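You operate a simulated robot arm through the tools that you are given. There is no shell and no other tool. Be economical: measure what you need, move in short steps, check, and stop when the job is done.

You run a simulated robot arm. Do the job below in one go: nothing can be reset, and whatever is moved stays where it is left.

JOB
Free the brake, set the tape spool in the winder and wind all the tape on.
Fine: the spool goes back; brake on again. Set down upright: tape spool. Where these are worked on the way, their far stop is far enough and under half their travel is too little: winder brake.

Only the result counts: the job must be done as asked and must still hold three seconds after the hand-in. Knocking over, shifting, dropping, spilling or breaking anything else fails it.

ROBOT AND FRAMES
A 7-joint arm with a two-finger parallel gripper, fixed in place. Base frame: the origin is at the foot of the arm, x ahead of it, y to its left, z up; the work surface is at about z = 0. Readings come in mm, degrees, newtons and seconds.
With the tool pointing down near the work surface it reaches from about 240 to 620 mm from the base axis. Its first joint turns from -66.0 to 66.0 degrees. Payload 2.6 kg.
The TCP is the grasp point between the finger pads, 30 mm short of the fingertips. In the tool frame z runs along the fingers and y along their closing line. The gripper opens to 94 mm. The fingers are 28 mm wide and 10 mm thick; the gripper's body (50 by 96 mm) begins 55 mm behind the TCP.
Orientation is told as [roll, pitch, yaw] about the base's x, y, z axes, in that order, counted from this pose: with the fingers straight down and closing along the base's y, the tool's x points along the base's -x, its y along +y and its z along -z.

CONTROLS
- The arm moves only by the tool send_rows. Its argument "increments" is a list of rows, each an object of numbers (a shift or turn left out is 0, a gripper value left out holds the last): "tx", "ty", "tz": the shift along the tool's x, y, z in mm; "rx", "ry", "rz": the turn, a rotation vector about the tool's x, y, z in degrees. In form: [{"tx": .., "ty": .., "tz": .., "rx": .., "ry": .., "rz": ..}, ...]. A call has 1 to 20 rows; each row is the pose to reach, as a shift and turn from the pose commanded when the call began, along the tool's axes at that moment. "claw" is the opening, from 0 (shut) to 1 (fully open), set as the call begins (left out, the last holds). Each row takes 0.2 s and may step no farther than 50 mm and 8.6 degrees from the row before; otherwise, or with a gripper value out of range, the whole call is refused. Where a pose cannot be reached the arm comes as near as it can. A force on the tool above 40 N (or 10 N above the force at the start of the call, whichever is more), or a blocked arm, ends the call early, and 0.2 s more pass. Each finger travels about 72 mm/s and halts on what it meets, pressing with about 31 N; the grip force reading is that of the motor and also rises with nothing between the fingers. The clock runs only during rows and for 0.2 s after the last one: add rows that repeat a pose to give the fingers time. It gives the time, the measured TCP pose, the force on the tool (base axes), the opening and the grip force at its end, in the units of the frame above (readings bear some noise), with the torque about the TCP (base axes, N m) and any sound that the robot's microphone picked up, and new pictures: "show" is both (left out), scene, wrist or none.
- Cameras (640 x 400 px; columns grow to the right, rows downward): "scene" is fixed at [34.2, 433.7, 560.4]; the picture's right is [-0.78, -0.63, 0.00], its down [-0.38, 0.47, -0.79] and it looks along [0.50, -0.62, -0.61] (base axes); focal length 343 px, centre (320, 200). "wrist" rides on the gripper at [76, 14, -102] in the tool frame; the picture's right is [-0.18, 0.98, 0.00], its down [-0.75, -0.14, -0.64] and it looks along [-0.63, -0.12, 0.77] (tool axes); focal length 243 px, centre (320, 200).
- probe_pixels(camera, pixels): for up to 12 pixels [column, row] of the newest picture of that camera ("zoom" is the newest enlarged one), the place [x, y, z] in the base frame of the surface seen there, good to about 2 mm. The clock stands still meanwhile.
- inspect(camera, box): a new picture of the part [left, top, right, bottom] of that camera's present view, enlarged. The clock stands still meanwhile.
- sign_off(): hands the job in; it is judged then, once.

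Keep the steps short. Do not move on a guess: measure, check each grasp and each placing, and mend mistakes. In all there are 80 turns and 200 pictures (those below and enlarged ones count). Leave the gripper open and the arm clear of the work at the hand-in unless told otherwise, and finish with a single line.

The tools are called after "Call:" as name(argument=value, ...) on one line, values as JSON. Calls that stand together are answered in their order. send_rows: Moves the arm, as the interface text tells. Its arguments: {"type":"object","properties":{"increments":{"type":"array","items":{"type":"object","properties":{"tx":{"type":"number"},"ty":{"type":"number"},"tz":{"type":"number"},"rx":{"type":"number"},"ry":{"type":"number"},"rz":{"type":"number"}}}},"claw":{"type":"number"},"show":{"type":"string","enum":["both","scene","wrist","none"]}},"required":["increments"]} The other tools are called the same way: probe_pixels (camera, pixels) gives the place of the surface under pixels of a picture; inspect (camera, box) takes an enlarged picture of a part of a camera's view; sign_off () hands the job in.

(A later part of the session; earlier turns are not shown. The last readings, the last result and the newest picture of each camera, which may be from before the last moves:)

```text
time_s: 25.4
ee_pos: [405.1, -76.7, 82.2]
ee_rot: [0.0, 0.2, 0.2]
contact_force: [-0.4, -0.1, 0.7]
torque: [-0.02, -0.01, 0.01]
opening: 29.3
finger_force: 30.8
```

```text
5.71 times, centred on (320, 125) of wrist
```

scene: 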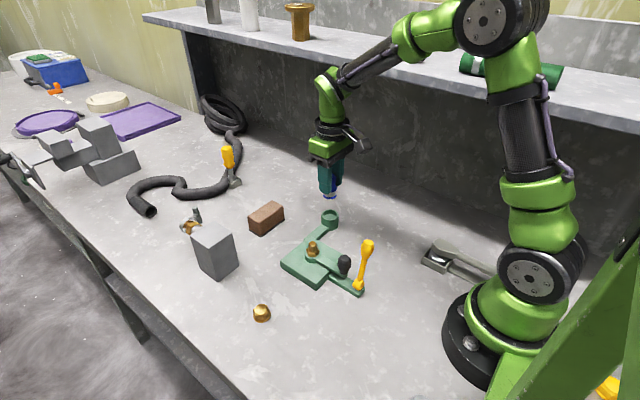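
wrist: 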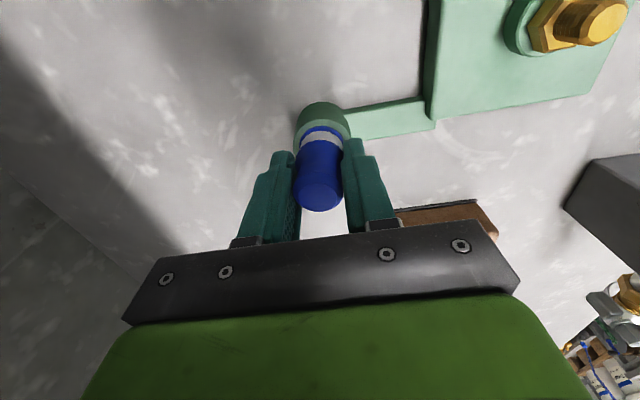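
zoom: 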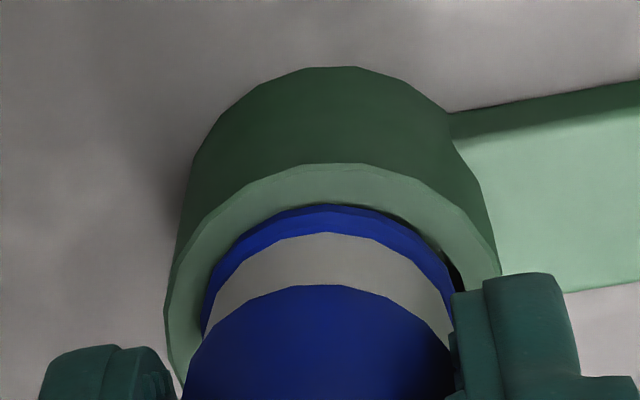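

Now y is aligned (wrist centres 330 vs 332), but in the scene view the spool is 2 mm too far right, which means +2.6 mm in x is needed. I shift and look again while lowering 1 mm.

Call:
send_rows(increments=[{"tx": -2.6}, {"tx": -2.6, "tz": 1}, {"tx": -2.6, "tz": 1}], show="none")

Call:
inspect(camera="scene", box=[310, 195, 350, 230])

Call:
inspect(camera="wrist", box=[280, 90, 360, 160])

```text
time_s: 26.2
ee_pos: [409.6, -76.4, 82.1]
ee_rot: [-0.1, -0.1, 0.1]
contact_force: [0.8, 1.0, -0.3]
torque: [-0.02, 0.01, -0.01]
opening: 29.2
finger_force: 31.1
```

```text
11.43 times, centred on (330, 212) of scene
```

zoom: 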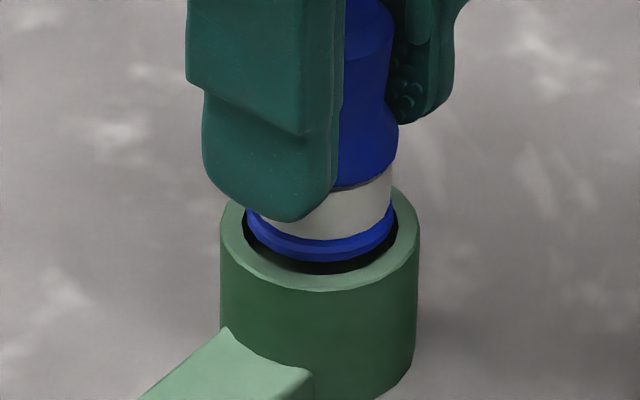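

```text
5.71 times, centred on (320, 125) of wrist
```

zoom: 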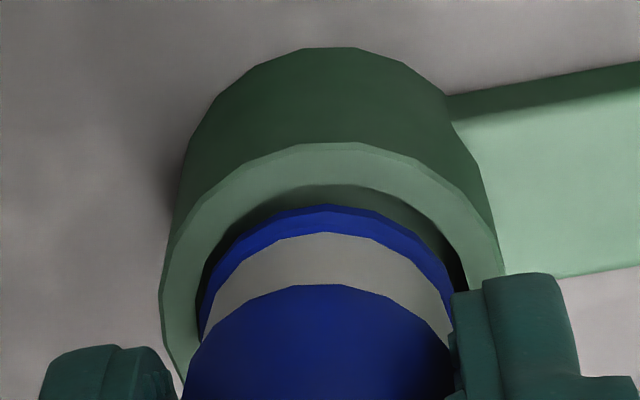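

Well aligned now. A tiny trim (-0.4,+0.5), then lower until contact.

Call:
send_rows(increments=[{"tx": 0.4, "ty": 0.5}, {"tx": 0.4, "ty": 0.5, "tz": 3}, {"tx": 0.4, "ty": 0.5, "tz": 5}, {"tx": 0.4, "ty": 0.5, "tz": 7}], show="none")

Call:
inspect(camera="scene", box=[310, 195, 350, 230])

Call:
inspect(camera="wrist", box=[280, 90, 360, 160])

```text
time_s: 27.2
ee_pos: [409.1, -76.2, 74.9]
ee_rot: [0.1, 0.1, 0.1]
contact_force: [0.3, -0.3, -0.1]
torque: [-0.01, 0.0, -0.01]
opening: 28.7
finger_force: 30.8
```

```text
11.43 times, centred on (330, 212) of scene
```

zoom: 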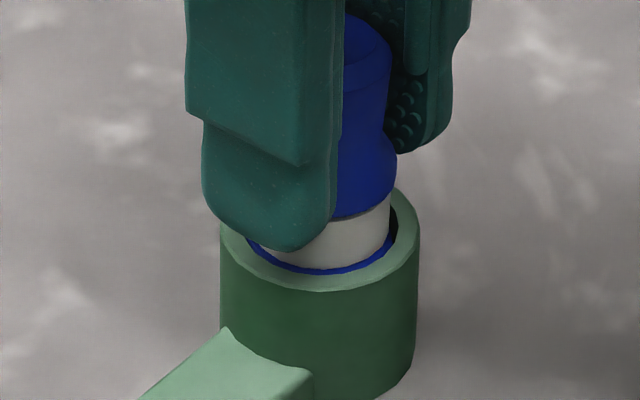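

```text
5.71 times, centred on (320, 125) of wrist
```

zoom: 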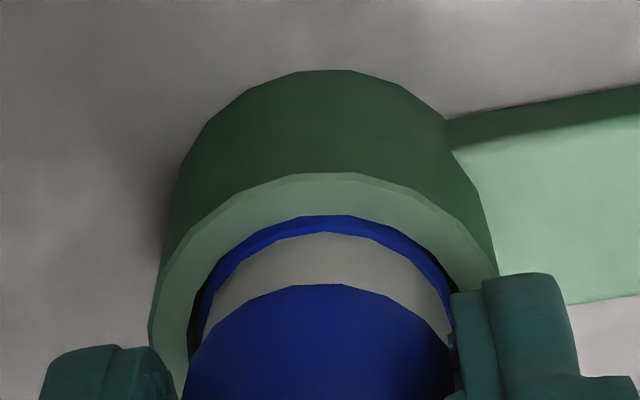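

The flange is inside the cup with no force. I lower until it seats.

Call:
send_rows(increments=[{"tz": 2}, {"tz": 4}, {"tz": 5.5}, {"tz": 7}], show="none")

Call:
inspect(camera="scene", box=[310, 195, 350, 230])

```text
time_s: 28.2
ee_pos: [410.8, -75.6, 69.3]
ee_rot: [0.0, -0.1, 0.1]
contact_force: [-5.1, 4.6, 20.1]
torque: [0.22, 0.04, -0.01]
opening: 29.3
finger_force: 31.2
```

```text
11.43 times, centred on (330, 212) of scene
```

zoom: 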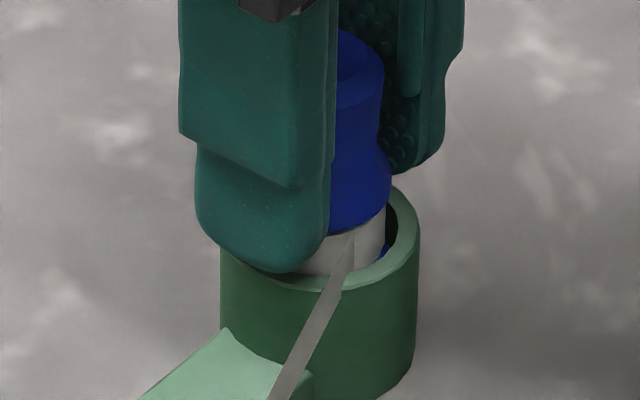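

Seated: 20 N, and a tape strip now runs from the spool to the winder. I release and rise.

Call:
send_rows(increments=[{"tz": -1}, {"tz": -1}, {"tz": -1}], claw=0.5, show="none")

Call:
send_rows(increments=[{"tz": -30}, {"tz": -60}, {"tz": -90}, {"tz": -90}])

Call:
inspect(camera="scene", box=[280, 190, 390, 300])

```text
time_s: 29.1
ee_pos: [410.3, -76.6, 68.4]
ee_rot: [0.0, 0.0, 0.0]
contact_force: [-1.0, -0.5, -0.3]
torque: [-0.03, 0.02, -0.02]
opening: 47.0
finger_force: 0.0
```

```text
time_s: 30.1
ee_pos: [409.5, -74.4, 160.9]
ee_rot: [-0.1, -0.1, 0.2]
contact_force: [-0.2, 0.6, 0.2]
torque: [0.01, -0.03, 0.0]
opening: 46.9
finger_force: 0.1
```

scene: 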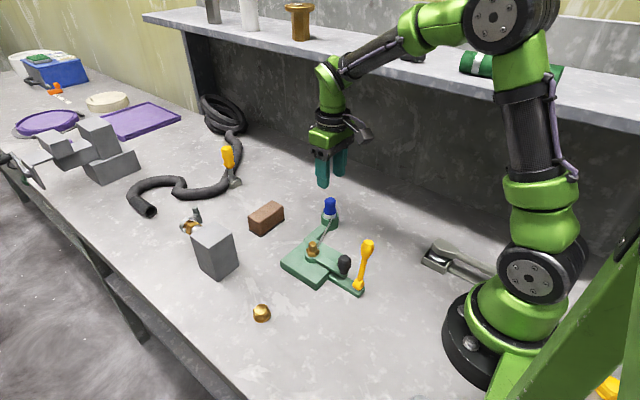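
wrist: 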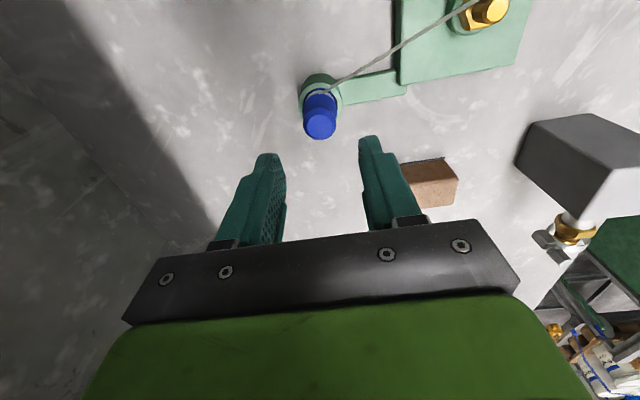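

```text
3.64 times, centred on (335, 245) of scene
```

zoom: 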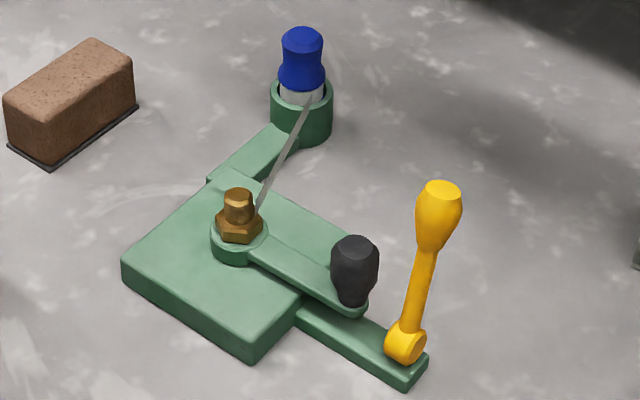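

The spool stands in the cup with tape running to the winder spindle. I measure the crank knob and pivot.

Call:
probe_pixels(camera="zoom", pixels=[[355, 245], [335, 250], [376, 250], [338, 270], [375, 270], [345, 295], [353, 302], [238, 195], [225, 230], [253, 232], [212, 235], [268, 235]])

Call:
probe_pixels(camera="wrist", pixels=[[493, 9], [483, 15], [463, 12], [497, 18], [320, 125], [308, 125], [332, 125]])

```text
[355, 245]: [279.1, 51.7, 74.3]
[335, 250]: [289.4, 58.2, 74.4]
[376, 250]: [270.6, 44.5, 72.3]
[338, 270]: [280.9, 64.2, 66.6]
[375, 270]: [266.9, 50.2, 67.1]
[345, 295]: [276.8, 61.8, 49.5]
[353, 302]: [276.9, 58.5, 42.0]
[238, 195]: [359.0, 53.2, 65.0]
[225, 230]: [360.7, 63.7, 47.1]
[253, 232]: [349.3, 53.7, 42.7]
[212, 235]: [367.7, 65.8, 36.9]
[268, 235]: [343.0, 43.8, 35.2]
```

```text
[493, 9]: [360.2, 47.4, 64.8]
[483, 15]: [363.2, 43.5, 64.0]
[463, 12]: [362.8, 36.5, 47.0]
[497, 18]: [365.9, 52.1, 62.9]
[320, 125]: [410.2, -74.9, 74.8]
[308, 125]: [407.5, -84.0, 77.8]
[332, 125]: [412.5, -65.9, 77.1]
```

Pivot is (360,50.5) and knob (280,51.5), radius 80, knob z 48–75. The tape meets the post on its -x side, so clockwise (from above) pulls it in. I go above the knob.

Call:
send_rows(increments=[{"tx": 26, "ty": 25.4}, {"tx": 52, "ty": 50.8}, {"tx": 78, "ty": 76.2}, {"tx": 104, "ty": 101.6}, {"tx": 130, "ty": 127}, {"tx": 130, "ty": 127, "tz": 25}, {"tx": 130, "ty": 127, "tz": 25}], claw=0.42, show="wrist")

```text
time_s: 31.6
ee_pos: [279.9, 51.8, 134.0]
ee_rot: [0.0, -0.1, 0.2]
contact_force: [0.4, 0.1, -0.7]
torque: [-0.01, -0.03, 0.0]
opening: 39.4
finger_force: 0.0
```

wrist: 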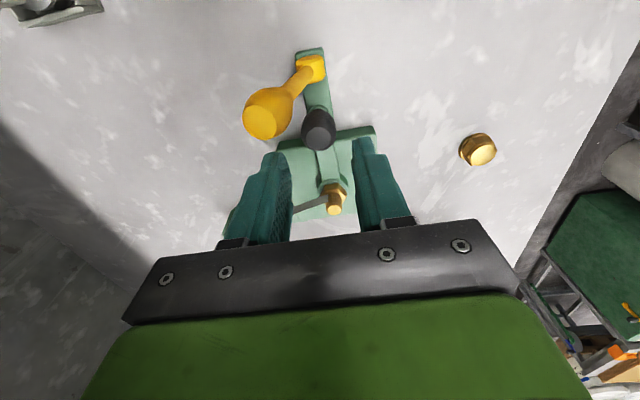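

The knob lies between the fingers and the brake lever is clear to the side. I descend to z 79 and close.

Call:
send_rows(increments=[{"tz": 20}, {"tz": 40}, {"tz": 55}, {"tz": 55}], show="wrist")

Call:
send_rows(increments=[{}, {}, {}], claw=0.1)

```text
time_s: 32.6
ee_pos: [280.2, 51.6, 78.6]
ee_rot: [0.0, 0.0, 0.2]
contact_force: [0.7, 0.6, 0.4]
torque: [0.0, -0.01, -0.01]
opening: 39.5
finger_force: 0.1
```

wrist: 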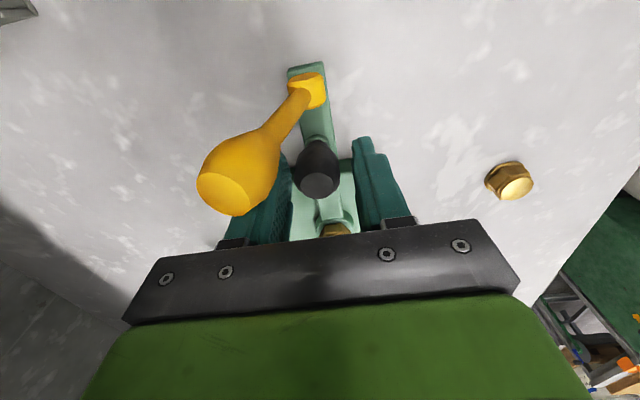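

```text
time_s: 33.5
ee_pos: [279.1, 51.9, 77.8]
ee_rot: [-0.1, 0.0, 0.0]
contact_force: [3.3, -17.4, -7.5]
torque: [0.54, -0.03, -0.01]
opening: 25.4
finger_force: 45.3
```

scene: 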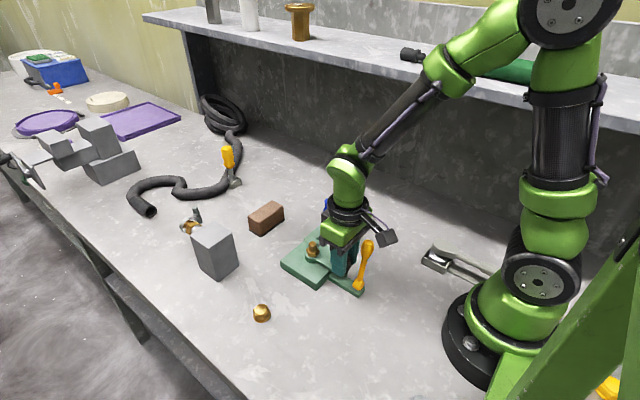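
wrist: 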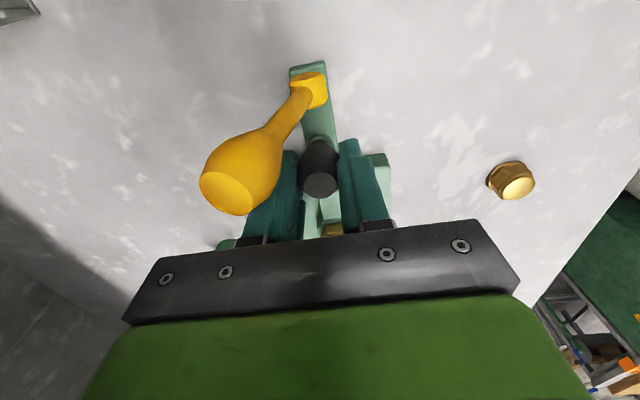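

Knob gripped at 25 mm. I test a short clockwise turn of about 32°.

Call:
send_rows(increments=[{"tx": -0.8, "ty": 11.1}, {"tx": -3.1, "ty": 22.1}, {"tx": -6.9, "ty": 32.5}, {"tx": -12.2, "ty": 42.4}], show="scene")

```text
time_s: 33.8
ee_pos: [280.4, 49.7, 78.3]
ee_rot: [-0.5, 0.2, -0.4]
contact_force: [-1.0, -11.0, 3.9]
torque: [0.72, -0.02, 0.03]
opening: 25.4
finger_force: 44.9
stopped in row 1: the force on the tool passed its limit at 50 N (the readings are from after the stop); the commanded pose is now the measured one
```

scene: 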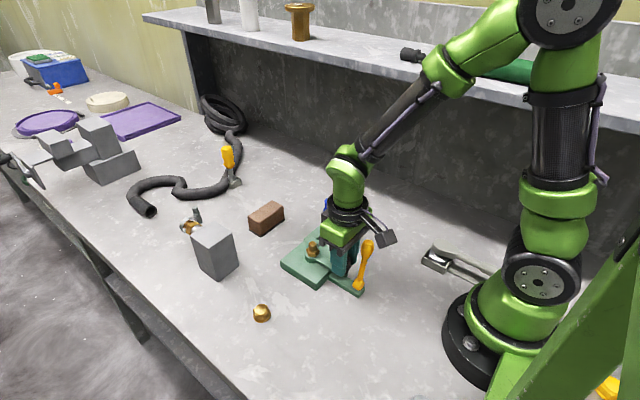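

Blocked toward +y at once. I try the opposite sense, in small steps.

Call:
send_rows(increments=[{"tx": -0.2, "ty": -5}, {"tx": -0.8, "ty": -11.1}, {"tx": -3.1, "ty": -22.1}, {"tx": -6.9, "ty": -32.5}, {"tx": -12.2, "ty": -42.4}], show="scene")

```text
time_s: 35.0
ee_pos: [290.5, 9.9, 78.6]
ee_rot: [-0.4, 0.2, -0.3]
contact_force: [0.9, 1.8, -10.2]
torque: [0.87, 1.21, 0.01]
opening: 25.2
finger_force: 44.9
```

scene: 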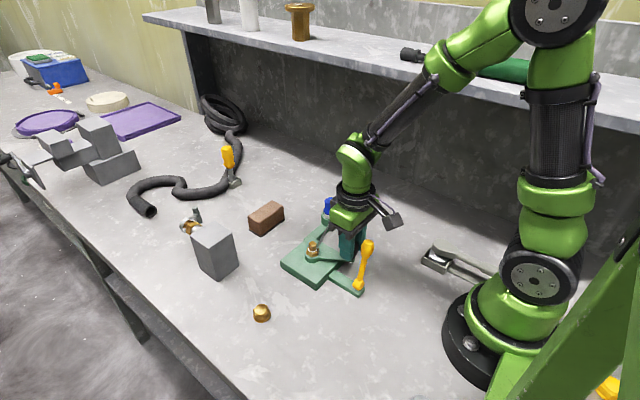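

Counter-clockwise turns freely. I continue along the circle to 270° first and check.

Call:
send_rows(increments=[{"tx": -10.9, "ty": -13.6}, {"tx": -27.5, "ty": -26.3}, {"tx": -46.8, "ty": -34.3}, {"tx": -67.5, "ty": -37}], show="scene")

Call:
inspect(camera="scene", box=[280, 190, 390, 300])

```text
time_s: 36.0
ee_pos: [358.8, -29.7, 78.5]
ee_rot: [-0.5, 0.2, -0.4]
contact_force: [-1.3, -15.9, -12.4]
torque: [0.72, 0.65, 0.02]
opening: 25.2
finger_force: 45.1
```

scene: 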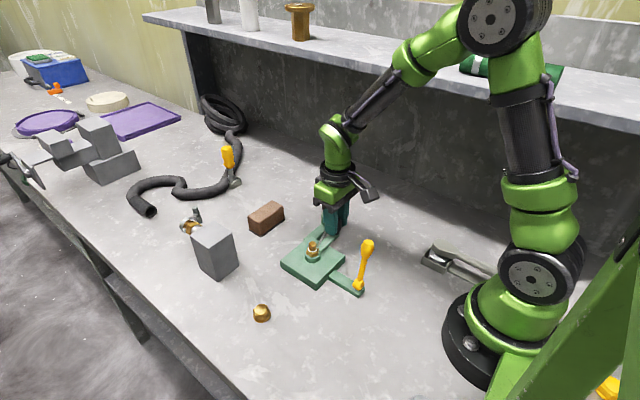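

```text
3.64 times, centred on (335, 245) of scene
```

zoom: 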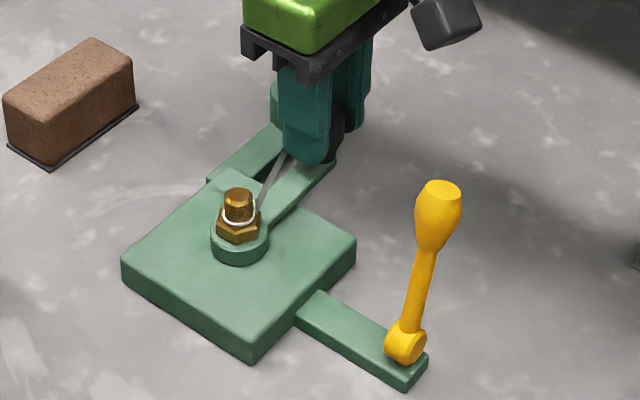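

Tape is winding on: a white ring shows on the post. The slight radial force suggests the pivot is 1 mm lower in y, so I trim that and continue through 360° to 90°.

Call:
send_rows(increments=[{"tx": -20.7, "ty": 1.7}, {"tx": -40, "ty": 9.7}, {"tx": -56.6, "ty": 22.4}, {"tx": -69.3, "ty": 39}, {"tx": -77.3, "ty": 58.3}, {"tx": -80, "ty": 79}, {"tx": -77.3, "ty": 99.7}, {"tx": -69.3, "ty": 119}, {"tx": -56.6, "ty": 135.6}, {"tx": -40, "ty": 148.3}, {"tx": -20.7, "ty": 156.3}, {"tx": 0, "ty": 159}], show="none")

Call:
inspect(camera="scene", box=[280, 190, 390, 300])

```text
time_s: 38.6
ee_pos: [360.7, 129.0, 78.4]
ee_rot: [-0.5, 0.1, -0.5]
contact_force: [-1.2, 0.5, 16.1]
torque: [0.88, 1.24, -0.05]
opening: 25.1
finger_force: 45.7
```

```text
3.64 times, centred on (335, 245) of scene
```

zoom: 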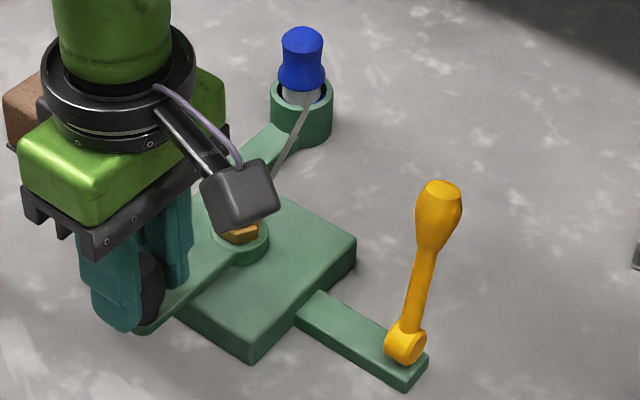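

It is smooth. I do a full turn from 90° counter-clockwise.

Call:
send_rows(increments=[{"tx": 24.7, "ty": -3.9}, {"tx": 47, "ty": -15.3}, {"tx": 64.7, "ty": -33}, {"tx": 76.1, "ty": -55.3}, {"tx": 80, "ty": -80}, {"tx": 76.1, "ty": -104.7}, {"tx": 64.7, "ty": -127}, {"tx": 47, "ty": -144.7}, {"tx": 24.7, "ty": -156.1}, {"tx": 0, "ty": -160}, {"tx": -24.7, "ty": -156.1}, {"tx": -47, "ty": -144.7}, {"tx": -64.7, "ty": -127}, {"tx": -76.1, "ty": -104.7}, {"tx": -80, "ty": -80}, {"tx": -76.1, "ty": -55.3}, {"tx": -64.7, "ty": -33}, {"tx": -47, "ty": -15.3}, {"tx": -24.7, "ty": -3.9}, {"tx": 0, "ty": 0}], show="none")

Call:
inspect(camera="scene", box=[280, 190, 390, 300])

```text
time_s: 42.8
ee_pos: [361.7, 128.9, 77.8]
ee_rot: [-0.3, -0.3, -0.4]
contact_force: [0.0, -3.6, 35.2]
torque: [0.73, 0.1, -0.01]
opening: 25.0
finger_force: 45.2
```

```text
3.64 times, centred on (335, 245) of scene
```

zoom: 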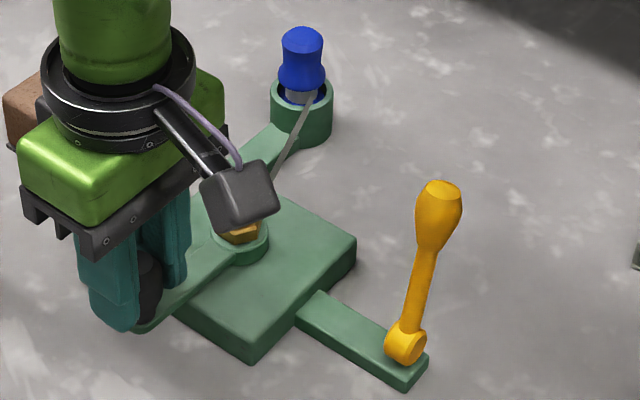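

The tape on the spool is thinner. But the vertical load has built up to 35 N, so I re-grip: open, raise 1 mm and close.

Call:
send_rows(increments=[{}, {"tz": -1.5}, {"tz": -1.5}], claw=0.42, show="wrist")

Call:
send_rows(increments=[{}, {}, {}], claw=0.1, show="none")

```text
time_s: 43.6
ee_pos: [360.6, 129.0, 77.3]
ee_rot: [-0.4, 0.1, -0.3]
contact_force: [-0.5, 0.9, 0.0]
torque: [-0.01, -0.01, 0.03]
opening: 39.4
finger_force: 0.1
```

wrist: 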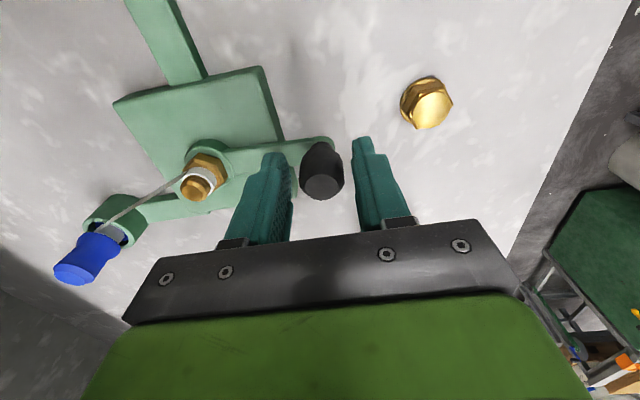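

```text
time_s: 44.4
ee_pos: [360.6, 131.3, 78.0]
ee_rot: [-0.4, 0.1, -0.3]
contact_force: [-0.1, 4.4, -3.4]
torque: [0.89, 0.2, -0.02]
opening: 25.0
finger_force: 44.9
```

Re-gripped with low load. Another full turn.

Call:
send_rows(increments=[{"tx": 24.7, "ty": -3.9}, {"tx": 47, "ty": -15.3}, {"tx": 64.7, "ty": -33}, {"tx": 76.1, "ty": -55.3}, {"tx": 80, "ty": -80}, {"tx": 76.1, "ty": -104.7}, {"tx": 64.7, "ty": -127}, {"tx": 47, "ty": -144.7}, {"tx": 24.7, "ty": -156.1}, {"tx": 0, "ty": -160}, {"tx": -24.7, "ty": -156.1}, {"tx": -47, "ty": -144.7}, {"tx": -64.7, "ty": -127}, {"tx": -76.1, "ty": -104.7}, {"tx": -80, "ty": -80}, {"tx": -76.1, "ty": -55.3}, {"tx": -64.7, "ty": -33}, {"tx": -47, "ty": -15.3}, {"tx": -24.7, "ty": -3.9}, {"tx": 0, "ty": 0}], show="wrist")

Call:
inspect(camera="scene", box=[280, 190, 390, 300])

```text
time_s: 48.6
ee_pos: [362.3, 130.8, 81.9]
ee_rot: [-0.5, -0.1, -0.4]
contact_force: [1.0, -7.5, 8.5]
torque: [0.46, 0.39, -0.01]
opening: 24.6
finger_force: 44.6
```

wrist: 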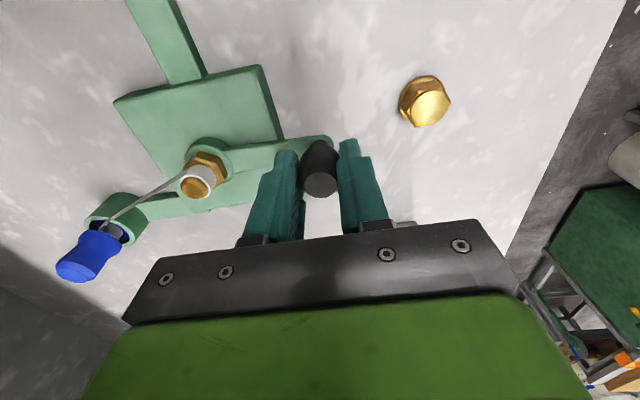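

```text
3.64 times, centred on (335, 245) of scene
```

zoom: 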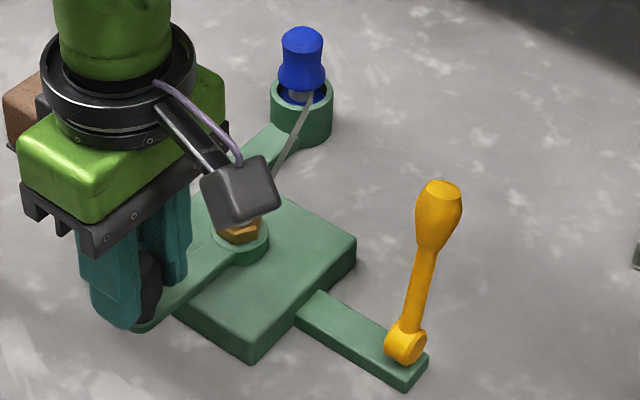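

Progress: the roll on the spool keeps thinning and the post thickens. Another turn.

Call:
send_rows(increments=[{"tx": 24.7, "ty": -3.9}, {"tx": 47, "ty": -15.3}, {"tx": 64.7, "ty": -33}, {"tx": 76.1, "ty": -55.3}, {"tx": 80, "ty": -80}, {"tx": 76.1, "ty": -104.7}, {"tx": 64.7, "ty": -127}, {"tx": 47, "ty": -144.7}, {"tx": 24.7, "ty": -156.1}, {"tx": 0, "ty": -160}, {"tx": -24.7, "ty": -156.1}, {"tx": -47, "ty": -144.7}, {"tx": -64.7, "ty": -127}, {"tx": -76.1, "ty": -104.7}, {"tx": -80, "ty": -80}, {"tx": -76.1, "ty": -55.3}, {"tx": -64.7, "ty": -33}, {"tx": -47, "ty": -15.3}, {"tx": -24.7, "ty": -3.9}, {"tx": 0, "ty": 0}], show="wrist")

Call:
inspect(camera="scene", box=[280, 190, 390, 300])

```text
time_s: 52.8
ee_pos: [363.2, 129.4, 79.0]
ee_rot: [-0.5, -0.3, -0.4]
contact_force: [-0.4, -16.1, 35.2]
torque: [0.16, -0.23, -0.02]
opening: 24.9
finger_force: 44.2
```

wrist: 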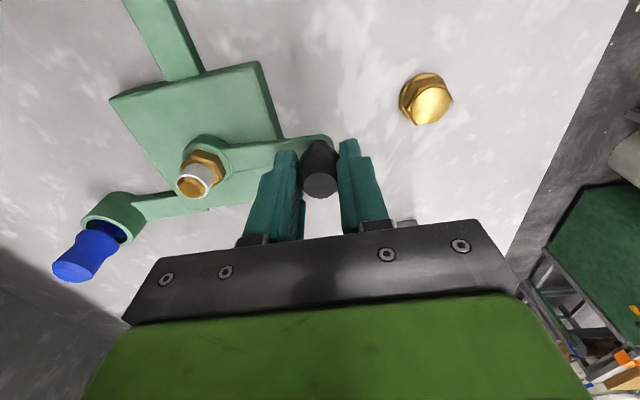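

```text
3.64 times, centred on (335, 245) of scene
```

zoom: 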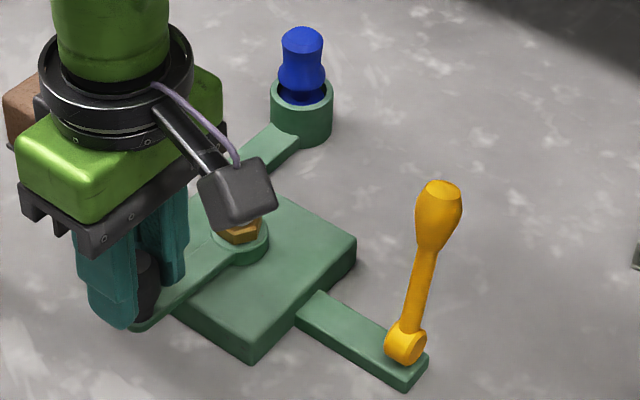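

The tape strip is gone, the spool is bare and the white roll is on the post, so everything is wound. I release the crank and rise.

Call:
send_rows(increments=[{}, {}, {"tz": -1}], claw=0.42, show="none")

Call:
send_rows(increments=[{"tz": -40}, {"tz": -80}, {"tz": -80}])

Call:
inspect(camera="wrist", box=[50, 100, 290, 260])

```text
time_s: 53.6
ee_pos: [360.1, 130.7, 78.4]
ee_rot: [-0.5, 0.0, -0.3]
contact_force: [-1.5, -0.4, -0.6]
torque: [0.02, 0.02, 0.01]
opening: 39.6
finger_force: 0.1
```

```text
time_s: 54.4
ee_pos: [361.7, 128.4, 159.8]
ee_rot: [-0.4, 0.1, -0.3]
contact_force: [-0.3, -0.8, -0.4]
torque: [0.0, 0.0, 0.02]
opening: 39.3
finger_force: 0.1
```

scene: 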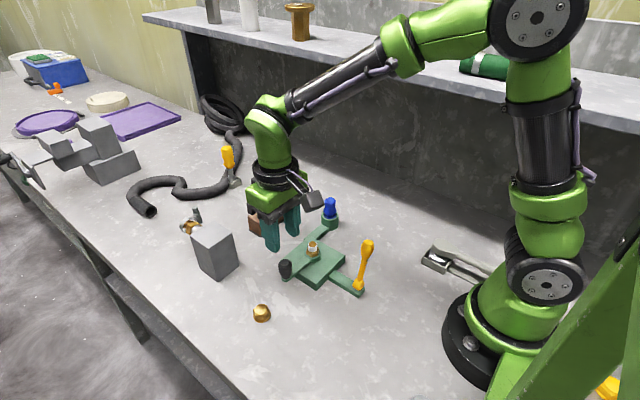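
wrist: 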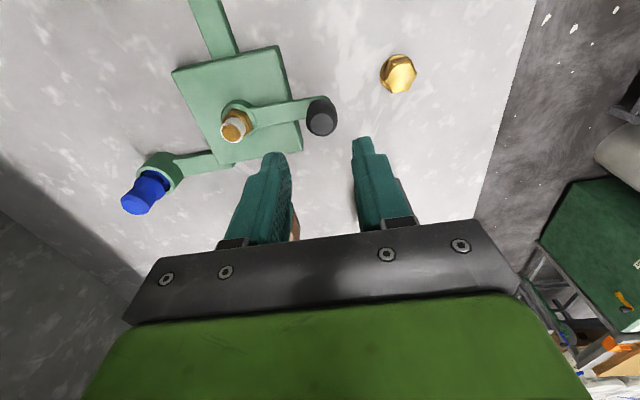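

```text
2.50 times, centred on (170, 180) of wrist
```

zoom: 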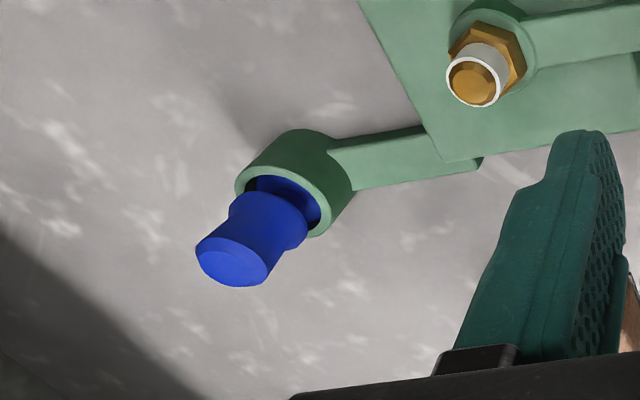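

Now fetch the spool: move above it at (410,-75), correcting the 0.4° tilt.

Call:
send_rows(increments=[{"tx": -10, "ty": -41, "rx": -0.45}, {"tx": -20, "ty": -82, "rx": -0.45}, {"tx": -30, "ty": -123, "rx": -0.45}, {"tx": -39, "ty": -164, "rx": -0.45}, {"tx": -48, "ty": -204, "rx": -0.45}, {"tx": -48, "ty": -204, "rx": -0.45}], claw=0.6, show="wrist")

Call:
probe_pixels(camera="wrist", pixels=[[320, 125], [308, 125], [332, 125], [320, 115], [320, 135]])

```text
time_s: 55.8
ee_pos: [407.3, -74.5, 157.9]
ee_rot: [0.0, 0.1, -0.3]
contact_force: [-1.0, -0.4, 0.4]
torque: [0.01, -0.04, 0.02]
opening: 56.3
finger_force: 0.1
```

wrist: 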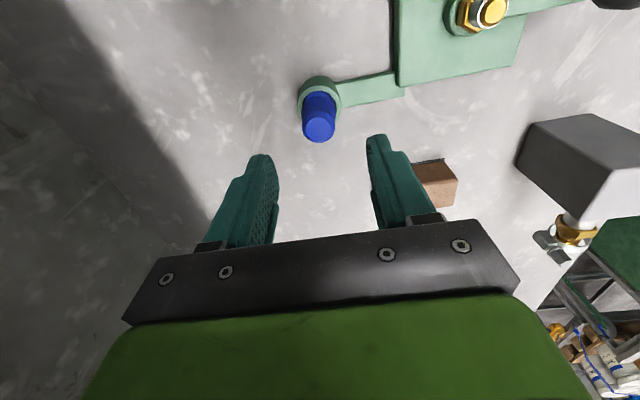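

```text
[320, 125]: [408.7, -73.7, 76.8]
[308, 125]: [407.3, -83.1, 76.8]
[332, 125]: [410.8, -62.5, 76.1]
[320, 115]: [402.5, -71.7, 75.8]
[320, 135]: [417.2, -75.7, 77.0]
```

Spool top centre is about (410,-73.5), top z 76.5. I descend to z≈71 and grip.

Call:
send_rows(increments=[{"tx": -1, "ty": 0.7, "tz": 40}, {"tx": -1, "ty": 0.7, "tz": 70}, {"tx": -1, "ty": 0.7, "tz": 87}, {"tx": -1, "ty": 0.7, "tz": 87}], show="none")

Call:
send_rows(increments=[{}, {}, {}, {}], claw=0.15)

```text
time_s: 56.8
ee_pos: [406.3, -72.7, 73.2]
ee_rot: [0.1, 0.1, -0.2]
contact_force: [-0.5, 0.3, 0.4]
torque: [-0.02, 0.01, -0.01]
opening: 56.4
finger_force: 0.1
```

```text
time_s: 57.8
ee_pos: [407.0, -73.6, 74.2]
ee_rot: [0.0, 0.1, -0.3]
contact_force: [0.3, -5.6, -0.4]
torque: [-0.27, -0.02, -0.05]
opening: 28.6
finger_force: 31.0
```

scene: 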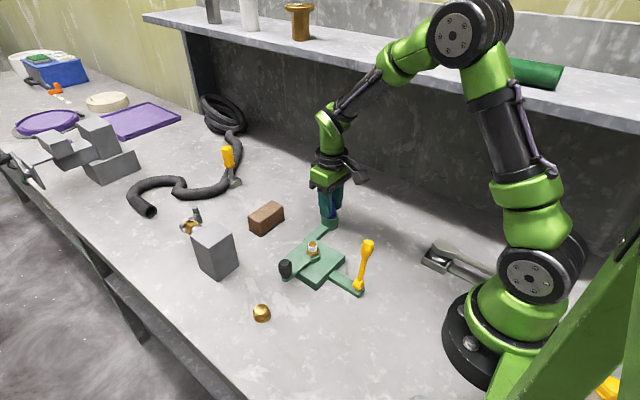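
wrist: 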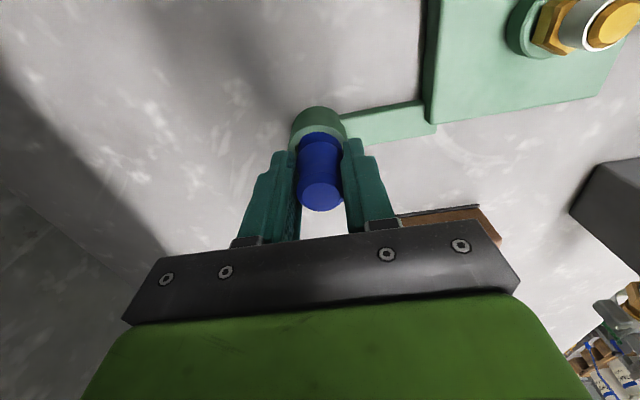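

Gripped at 28.6 mm with a slight side load, so I ease -0.6 in y and lift straight up.

Call:
send_rows(increments=[{"ty": -0.6}, {"ty": -0.6, "tz": -8}, {"ty": -0.6, "tz": -20}, {"ty": -0.6, "tz": -50}, {"ty": -0.6, "tz": -75}, {"ty": -0.6, "tz": -75}])

Call:
inspect(camera="scene", box=[280, 170, 380, 300])

```text
time_s: 59.2
ee_pos: [406.1, -72.7, 149.2]
ee_rot: [0.0, 0.1, -0.3]
contact_force: [-0.3, -0.4, -0.7]
torque: [0.0, 0.01, -0.03]
opening: 28.9
finger_force: 31.0
```

scene: 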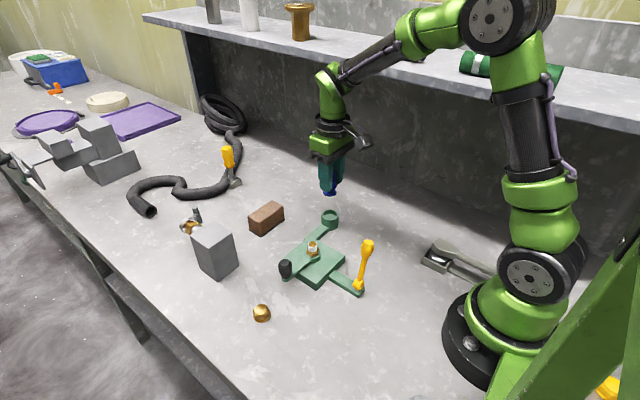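
wrist: 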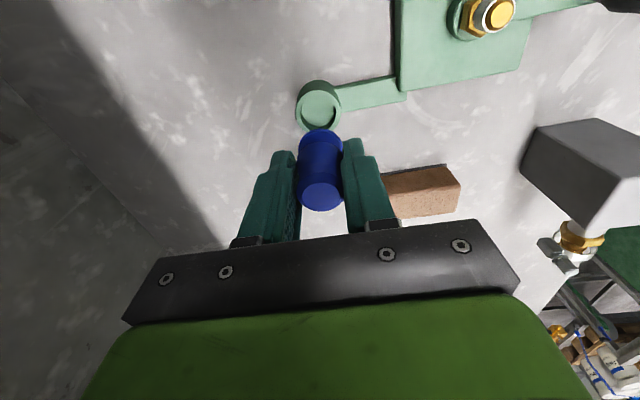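

```text
3.08 times, centred on (330, 235) of scene
```

zoom: 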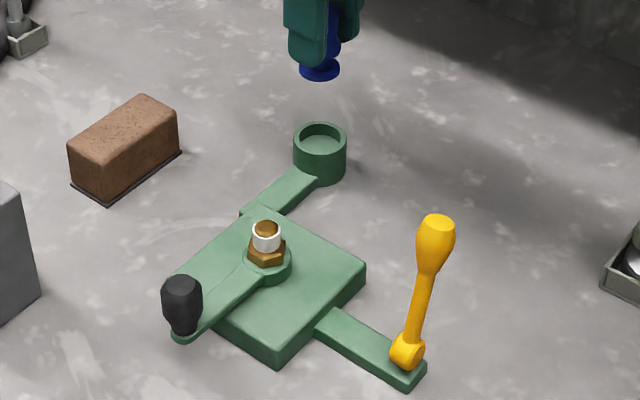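

Spool lifted out. I measure it in the hand for accurate return.

Call:
probe_pixels(camera="wrist", pixels=[[320, 195], [306, 192], [335, 192], [320, 207], [320, 184], [320, 180]])

Call:
inspect(camera="wrist", box=[280, 120, 360, 220])

```text
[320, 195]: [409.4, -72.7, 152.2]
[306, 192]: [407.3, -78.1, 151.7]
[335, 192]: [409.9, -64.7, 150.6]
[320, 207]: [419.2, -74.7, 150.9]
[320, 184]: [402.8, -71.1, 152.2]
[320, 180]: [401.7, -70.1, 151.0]
```

```text
4.00 times, centred on (320, 170) of wrist
```

zoom: 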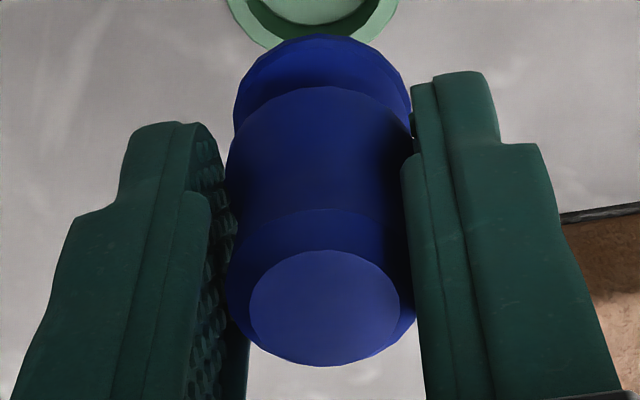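

Spool centre in hand is (409.5,-72.1). I carry by (+40.8,+288.3) back to its start (450.3,216.2).

Call:
send_rows(increments=[{"tx": -5, "ty": 36}, {"tx": -10, "ty": 72}, {"tx": -15, "ty": 108}, {"tx": -20, "ty": 144}, {"tx": -25, "ty": 180}, {"tx": -30, "ty": 216}, {"tx": -35, "ty": 252}, {"tx": -40.8, "ty": 288.3}, {"tx": -40.8, "ty": 288.3}], show="wrist")

Call:
probe_pixels(camera="wrist", pixels=[[320, 195], [306, 192], [335, 192], [320, 207], [320, 184]])

```text
time_s: 61.2
ee_pos: [451.6, 215.0, 147.0]
ee_rot: [0.0, 0.1, -0.3]
contact_force: [0.7, 0.2, -0.7]
torque: [0.0, 0.04, -0.01]
opening: 29.1
finger_force: 30.7
```

wrist: 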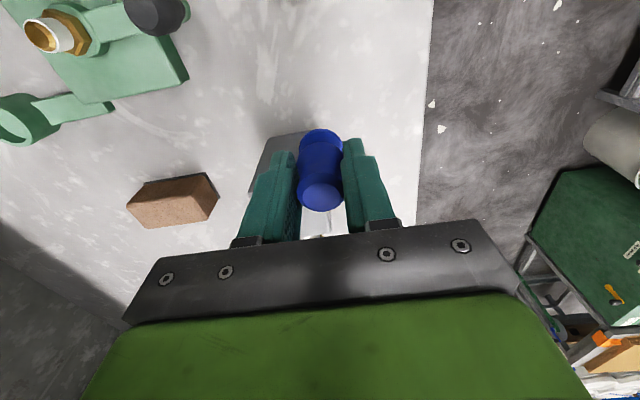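

```text
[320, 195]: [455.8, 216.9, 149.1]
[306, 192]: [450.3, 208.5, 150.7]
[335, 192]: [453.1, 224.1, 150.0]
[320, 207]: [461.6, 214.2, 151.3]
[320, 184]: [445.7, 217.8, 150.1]
```

The spool reads about 1.5 mm too far in x. I trim and come down to just above the table.

Call:
send_rows(increments=[{"tx": 1.5, "tz": 40}, {"tx": 1.5, "tz": 75}, {"tx": 1.5, "tz": 88}, {"tx": 1.5, "tz": 88}], show="wrist")

Call:
inspect(camera="scene", box=[190, 240, 260, 310])

Call:
probe_pixels(camera="wrist", pixels=[[320, 195], [306, 192], [335, 192], [320, 207], [320, 184]])

```text
time_s: 62.2
ee_pos: [448.0, 215.1, 60.5]
ee_rot: [0.1, 0.1, -0.2]
contact_force: [0.9, 0.5, -0.3]
torque: [-0.02, -0.03, 0.02]
opening: 28.8
finger_force: 31.1
```

wrist: 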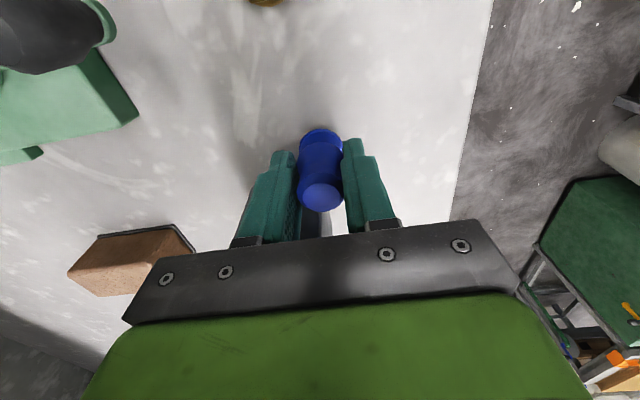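

```text
5.71 times, centred on (225, 275) of scene
```

zoom: 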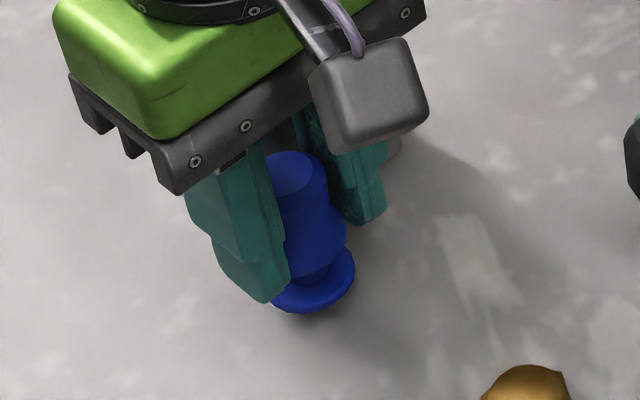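

```text
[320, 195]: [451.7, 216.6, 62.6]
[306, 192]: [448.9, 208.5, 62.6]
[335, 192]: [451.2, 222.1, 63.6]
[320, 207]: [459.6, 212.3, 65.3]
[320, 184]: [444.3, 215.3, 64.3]
```

Position is good (451,216). Bottom is about 9 mm above the table, so I lower gently to contact.

Call:
send_rows(increments=[{"tx": 0.5, "tz": 4}, {"tx": 0.5, "tz": 7}, {"tx": 0.5, "tz": 9}, {"tx": 0.5, "tz": 10}], show="none")

Call:
inspect(camera="scene", box=[190, 240, 260, 310])

```text
time_s: 63.2
ee_pos: [449.2, 215.1, 51.0]
ee_rot: [0.0, 0.1, -0.2]
contact_force: [-0.3, 0.3, 0.4]
torque: [-0.01, -0.01, 0.01]
opening: 28.7
finger_force: 30.5
```

```text
5.71 times, centred on (225, 275) of scene
```

zoom: 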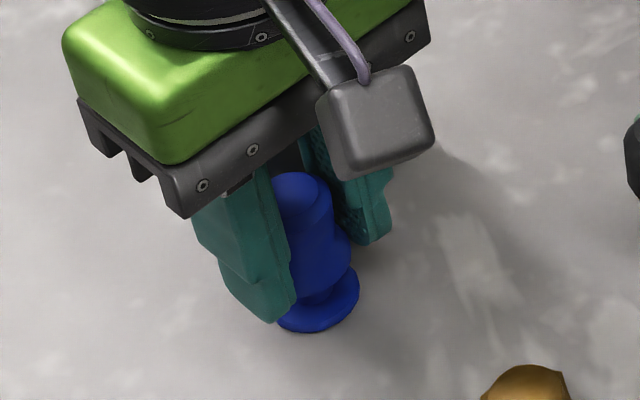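

No contact yet, so a few more tenths at a time.

Call:
send_rows(increments=[{"tz": 0.7}, {"tz": 1.4}, {"tz": 2}], show="none")

```text
time_s: 64.0
ee_pos: [448.5, 217.2, 50.2]
ee_rot: [0.1, 0.0, -0.3]
contact_force: [-4.1, -1.7, 16.5]
torque: [-0.08, 0.22, -0.04]
opening: 28.9
finger_force: 31.4
```

Contact at 16 N. I raise 0.5 mm, release and rise.

Call:
send_rows(increments=[{"tz": -0.6}, {"tz": -0.6}, {"tz": -0.6}, {"tz": -0.6}], claw=0.55, show="none")

Call:
send_rows(increments=[{"tz": -30}, {"tz": -65}, {"tz": -110}, {"tz": -140}, {"tz": -140}])

Call:
inspect(camera="scene", box=[190, 240, 260, 310])

Call:
probe_pixels(camera="zoom", pixels=[[300, 195], [285, 200], [318, 190], [320, 325], [345, 300], [282, 305]])

```text
time_s: 65.0
ee_pos: [448.5, 215.7, 49.2]
ee_rot: [0.0, 0.1, -0.3]
contact_force: [0.0, -0.2, -0.7]
torque: [0.01, -0.02, -0.03]
opening: 51.6
finger_force: 0.1
```

```text
time_s: 66.2
ee_pos: [448.6, 213.8, 191.9]
ee_rot: [0.1, 0.1, -0.3]
contact_force: [-0.4, -0.3, -0.7]
torque: [0.06, -0.02, 0.0]
opening: 51.5
finger_force: 0.1
```

scene: 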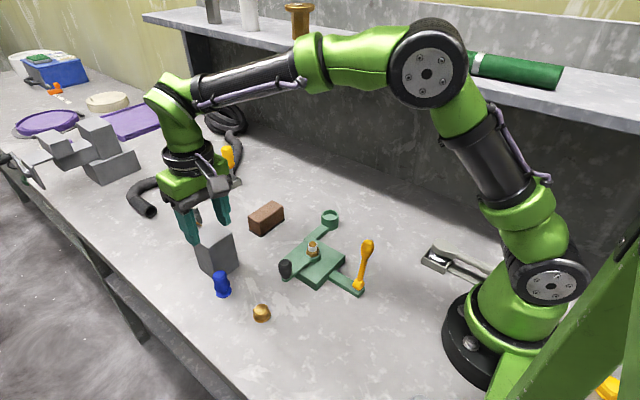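
wrist: 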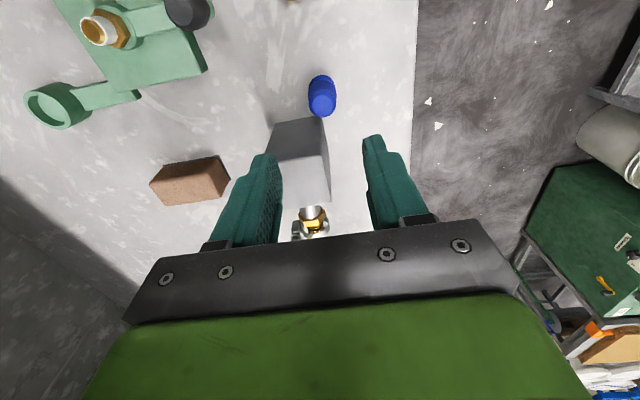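

```text
5.71 times, centred on (225, 275) of scene
```

zoom: 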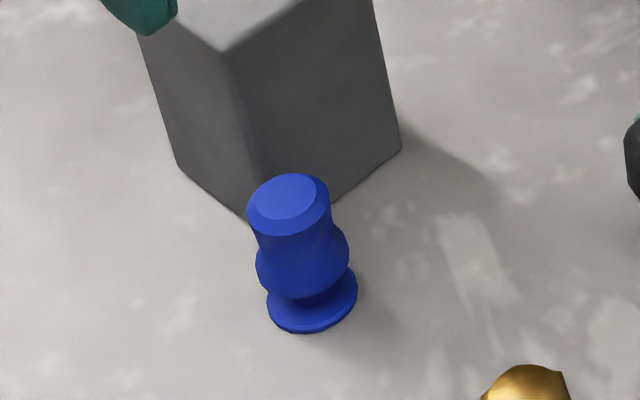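

```text
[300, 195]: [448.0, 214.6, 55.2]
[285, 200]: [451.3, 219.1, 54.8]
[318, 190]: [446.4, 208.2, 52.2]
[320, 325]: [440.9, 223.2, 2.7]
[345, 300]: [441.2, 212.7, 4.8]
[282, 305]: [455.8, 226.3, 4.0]
```

The spool stands upright, back within about 2 mm of its start. Now the brake: close the fingers and go to the -y side of the yellow knob, staying high.

Call:
send_rows(increments=[{"tx": 25.4, "ty": -28.6}, {"tx": 50.8, "ty": -57.2}, {"tx": 76.2, "ty": -85.8}, {"tx": 101.6, "ty": -114.4}, {"tx": 127, "ty": -143}, {"tx": 152.4, "ty": -171.6}, {"tx": 177.8, "ty": -200.2}, {"tx": 203, "ty": -232}, {"tx": 203, "ty": -232}], claw=0)

```text
time_s: 68.2
ee_pos: [241.5, -15.4, 190.3]
ee_rot: [0.1, 0.1, -0.3]
contact_force: [0.0, 0.2, 0.0]
torque: [-0.02, 0.01, 0.05]
opening: 0.0
finger_force: 30.4
```

scene: 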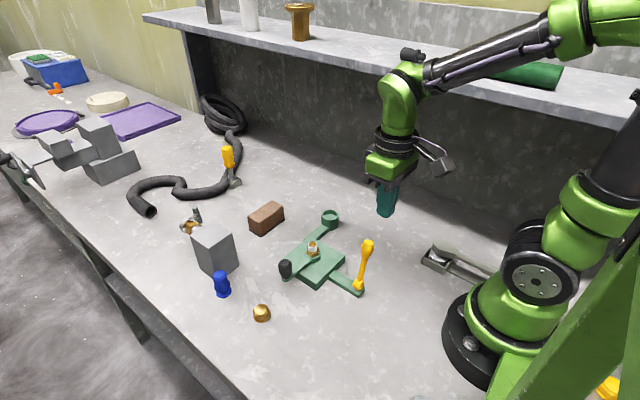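
wrist: 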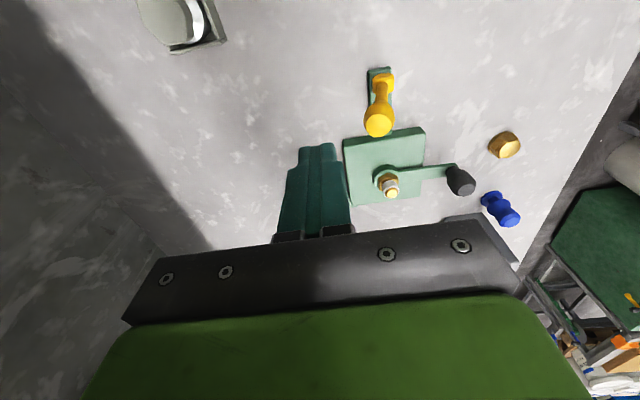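

I verify the knob position before descending.

Call:
probe_pixels(camera="wrist", pixels=[[378, 128], [368, 120], [390, 118], [380, 100], [380, 76]])

Call:
send_rows(increments=[{"tx": -2, "tz": 40}, {"tx": -2, "tz": 80}, {"tx": -2, "tz": 80}], show="wrist")

```text
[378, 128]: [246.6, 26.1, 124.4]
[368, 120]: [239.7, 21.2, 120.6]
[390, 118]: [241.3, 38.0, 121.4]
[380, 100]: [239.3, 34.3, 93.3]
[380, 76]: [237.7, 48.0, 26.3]
```

```text
time_s: 69.0
ee_pos: [247.1, -15.3, 111.5]
ee_rot: [0.0, 0.1, -0.4]
contact_force: [-0.6, 0.2, 0.2]
torque: [0.0, 0.01, 0.02]
opening: 0.0
finger_force: 31.1
```

wrist: 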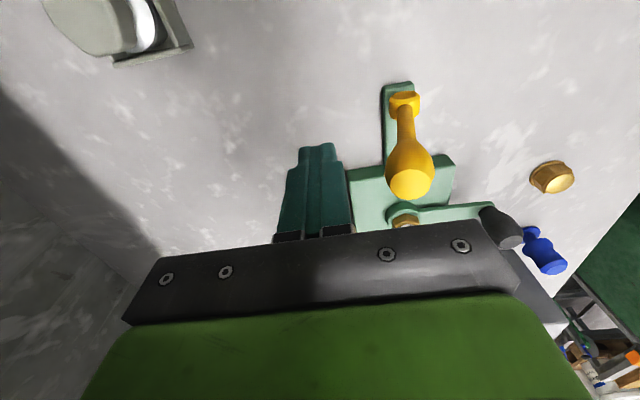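

Clear of the lever. I push +y steadily over the top.

Call:
send_rows(increments=[{"ty": 10}, {"ty": 20}, {"ty": 30}, {"ty": 40}, {"ty": 50}, {"ty": 60}, {"ty": 70}, {"ty": 78}], show="both")

```text
time_s: 70.8
ee_pos: [245.8, 62.6, 109.9]
ee_rot: [0.0, 0.1, -0.3]
contact_force: [-0.4, -1.8, -0.4]
torque: [-0.05, -0.01, -0.01]
opening: 0.2
finger_force: 31.0
```

scene: 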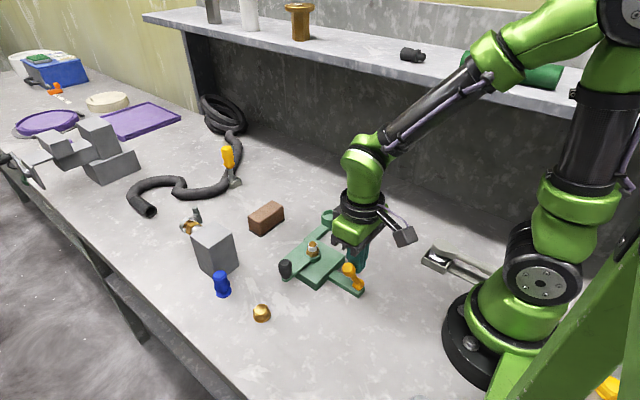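
wrist: 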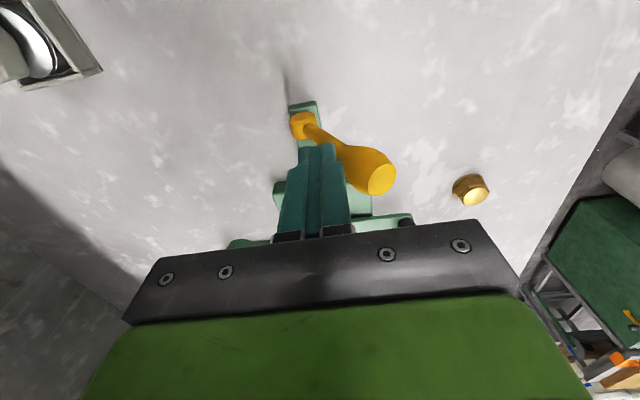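

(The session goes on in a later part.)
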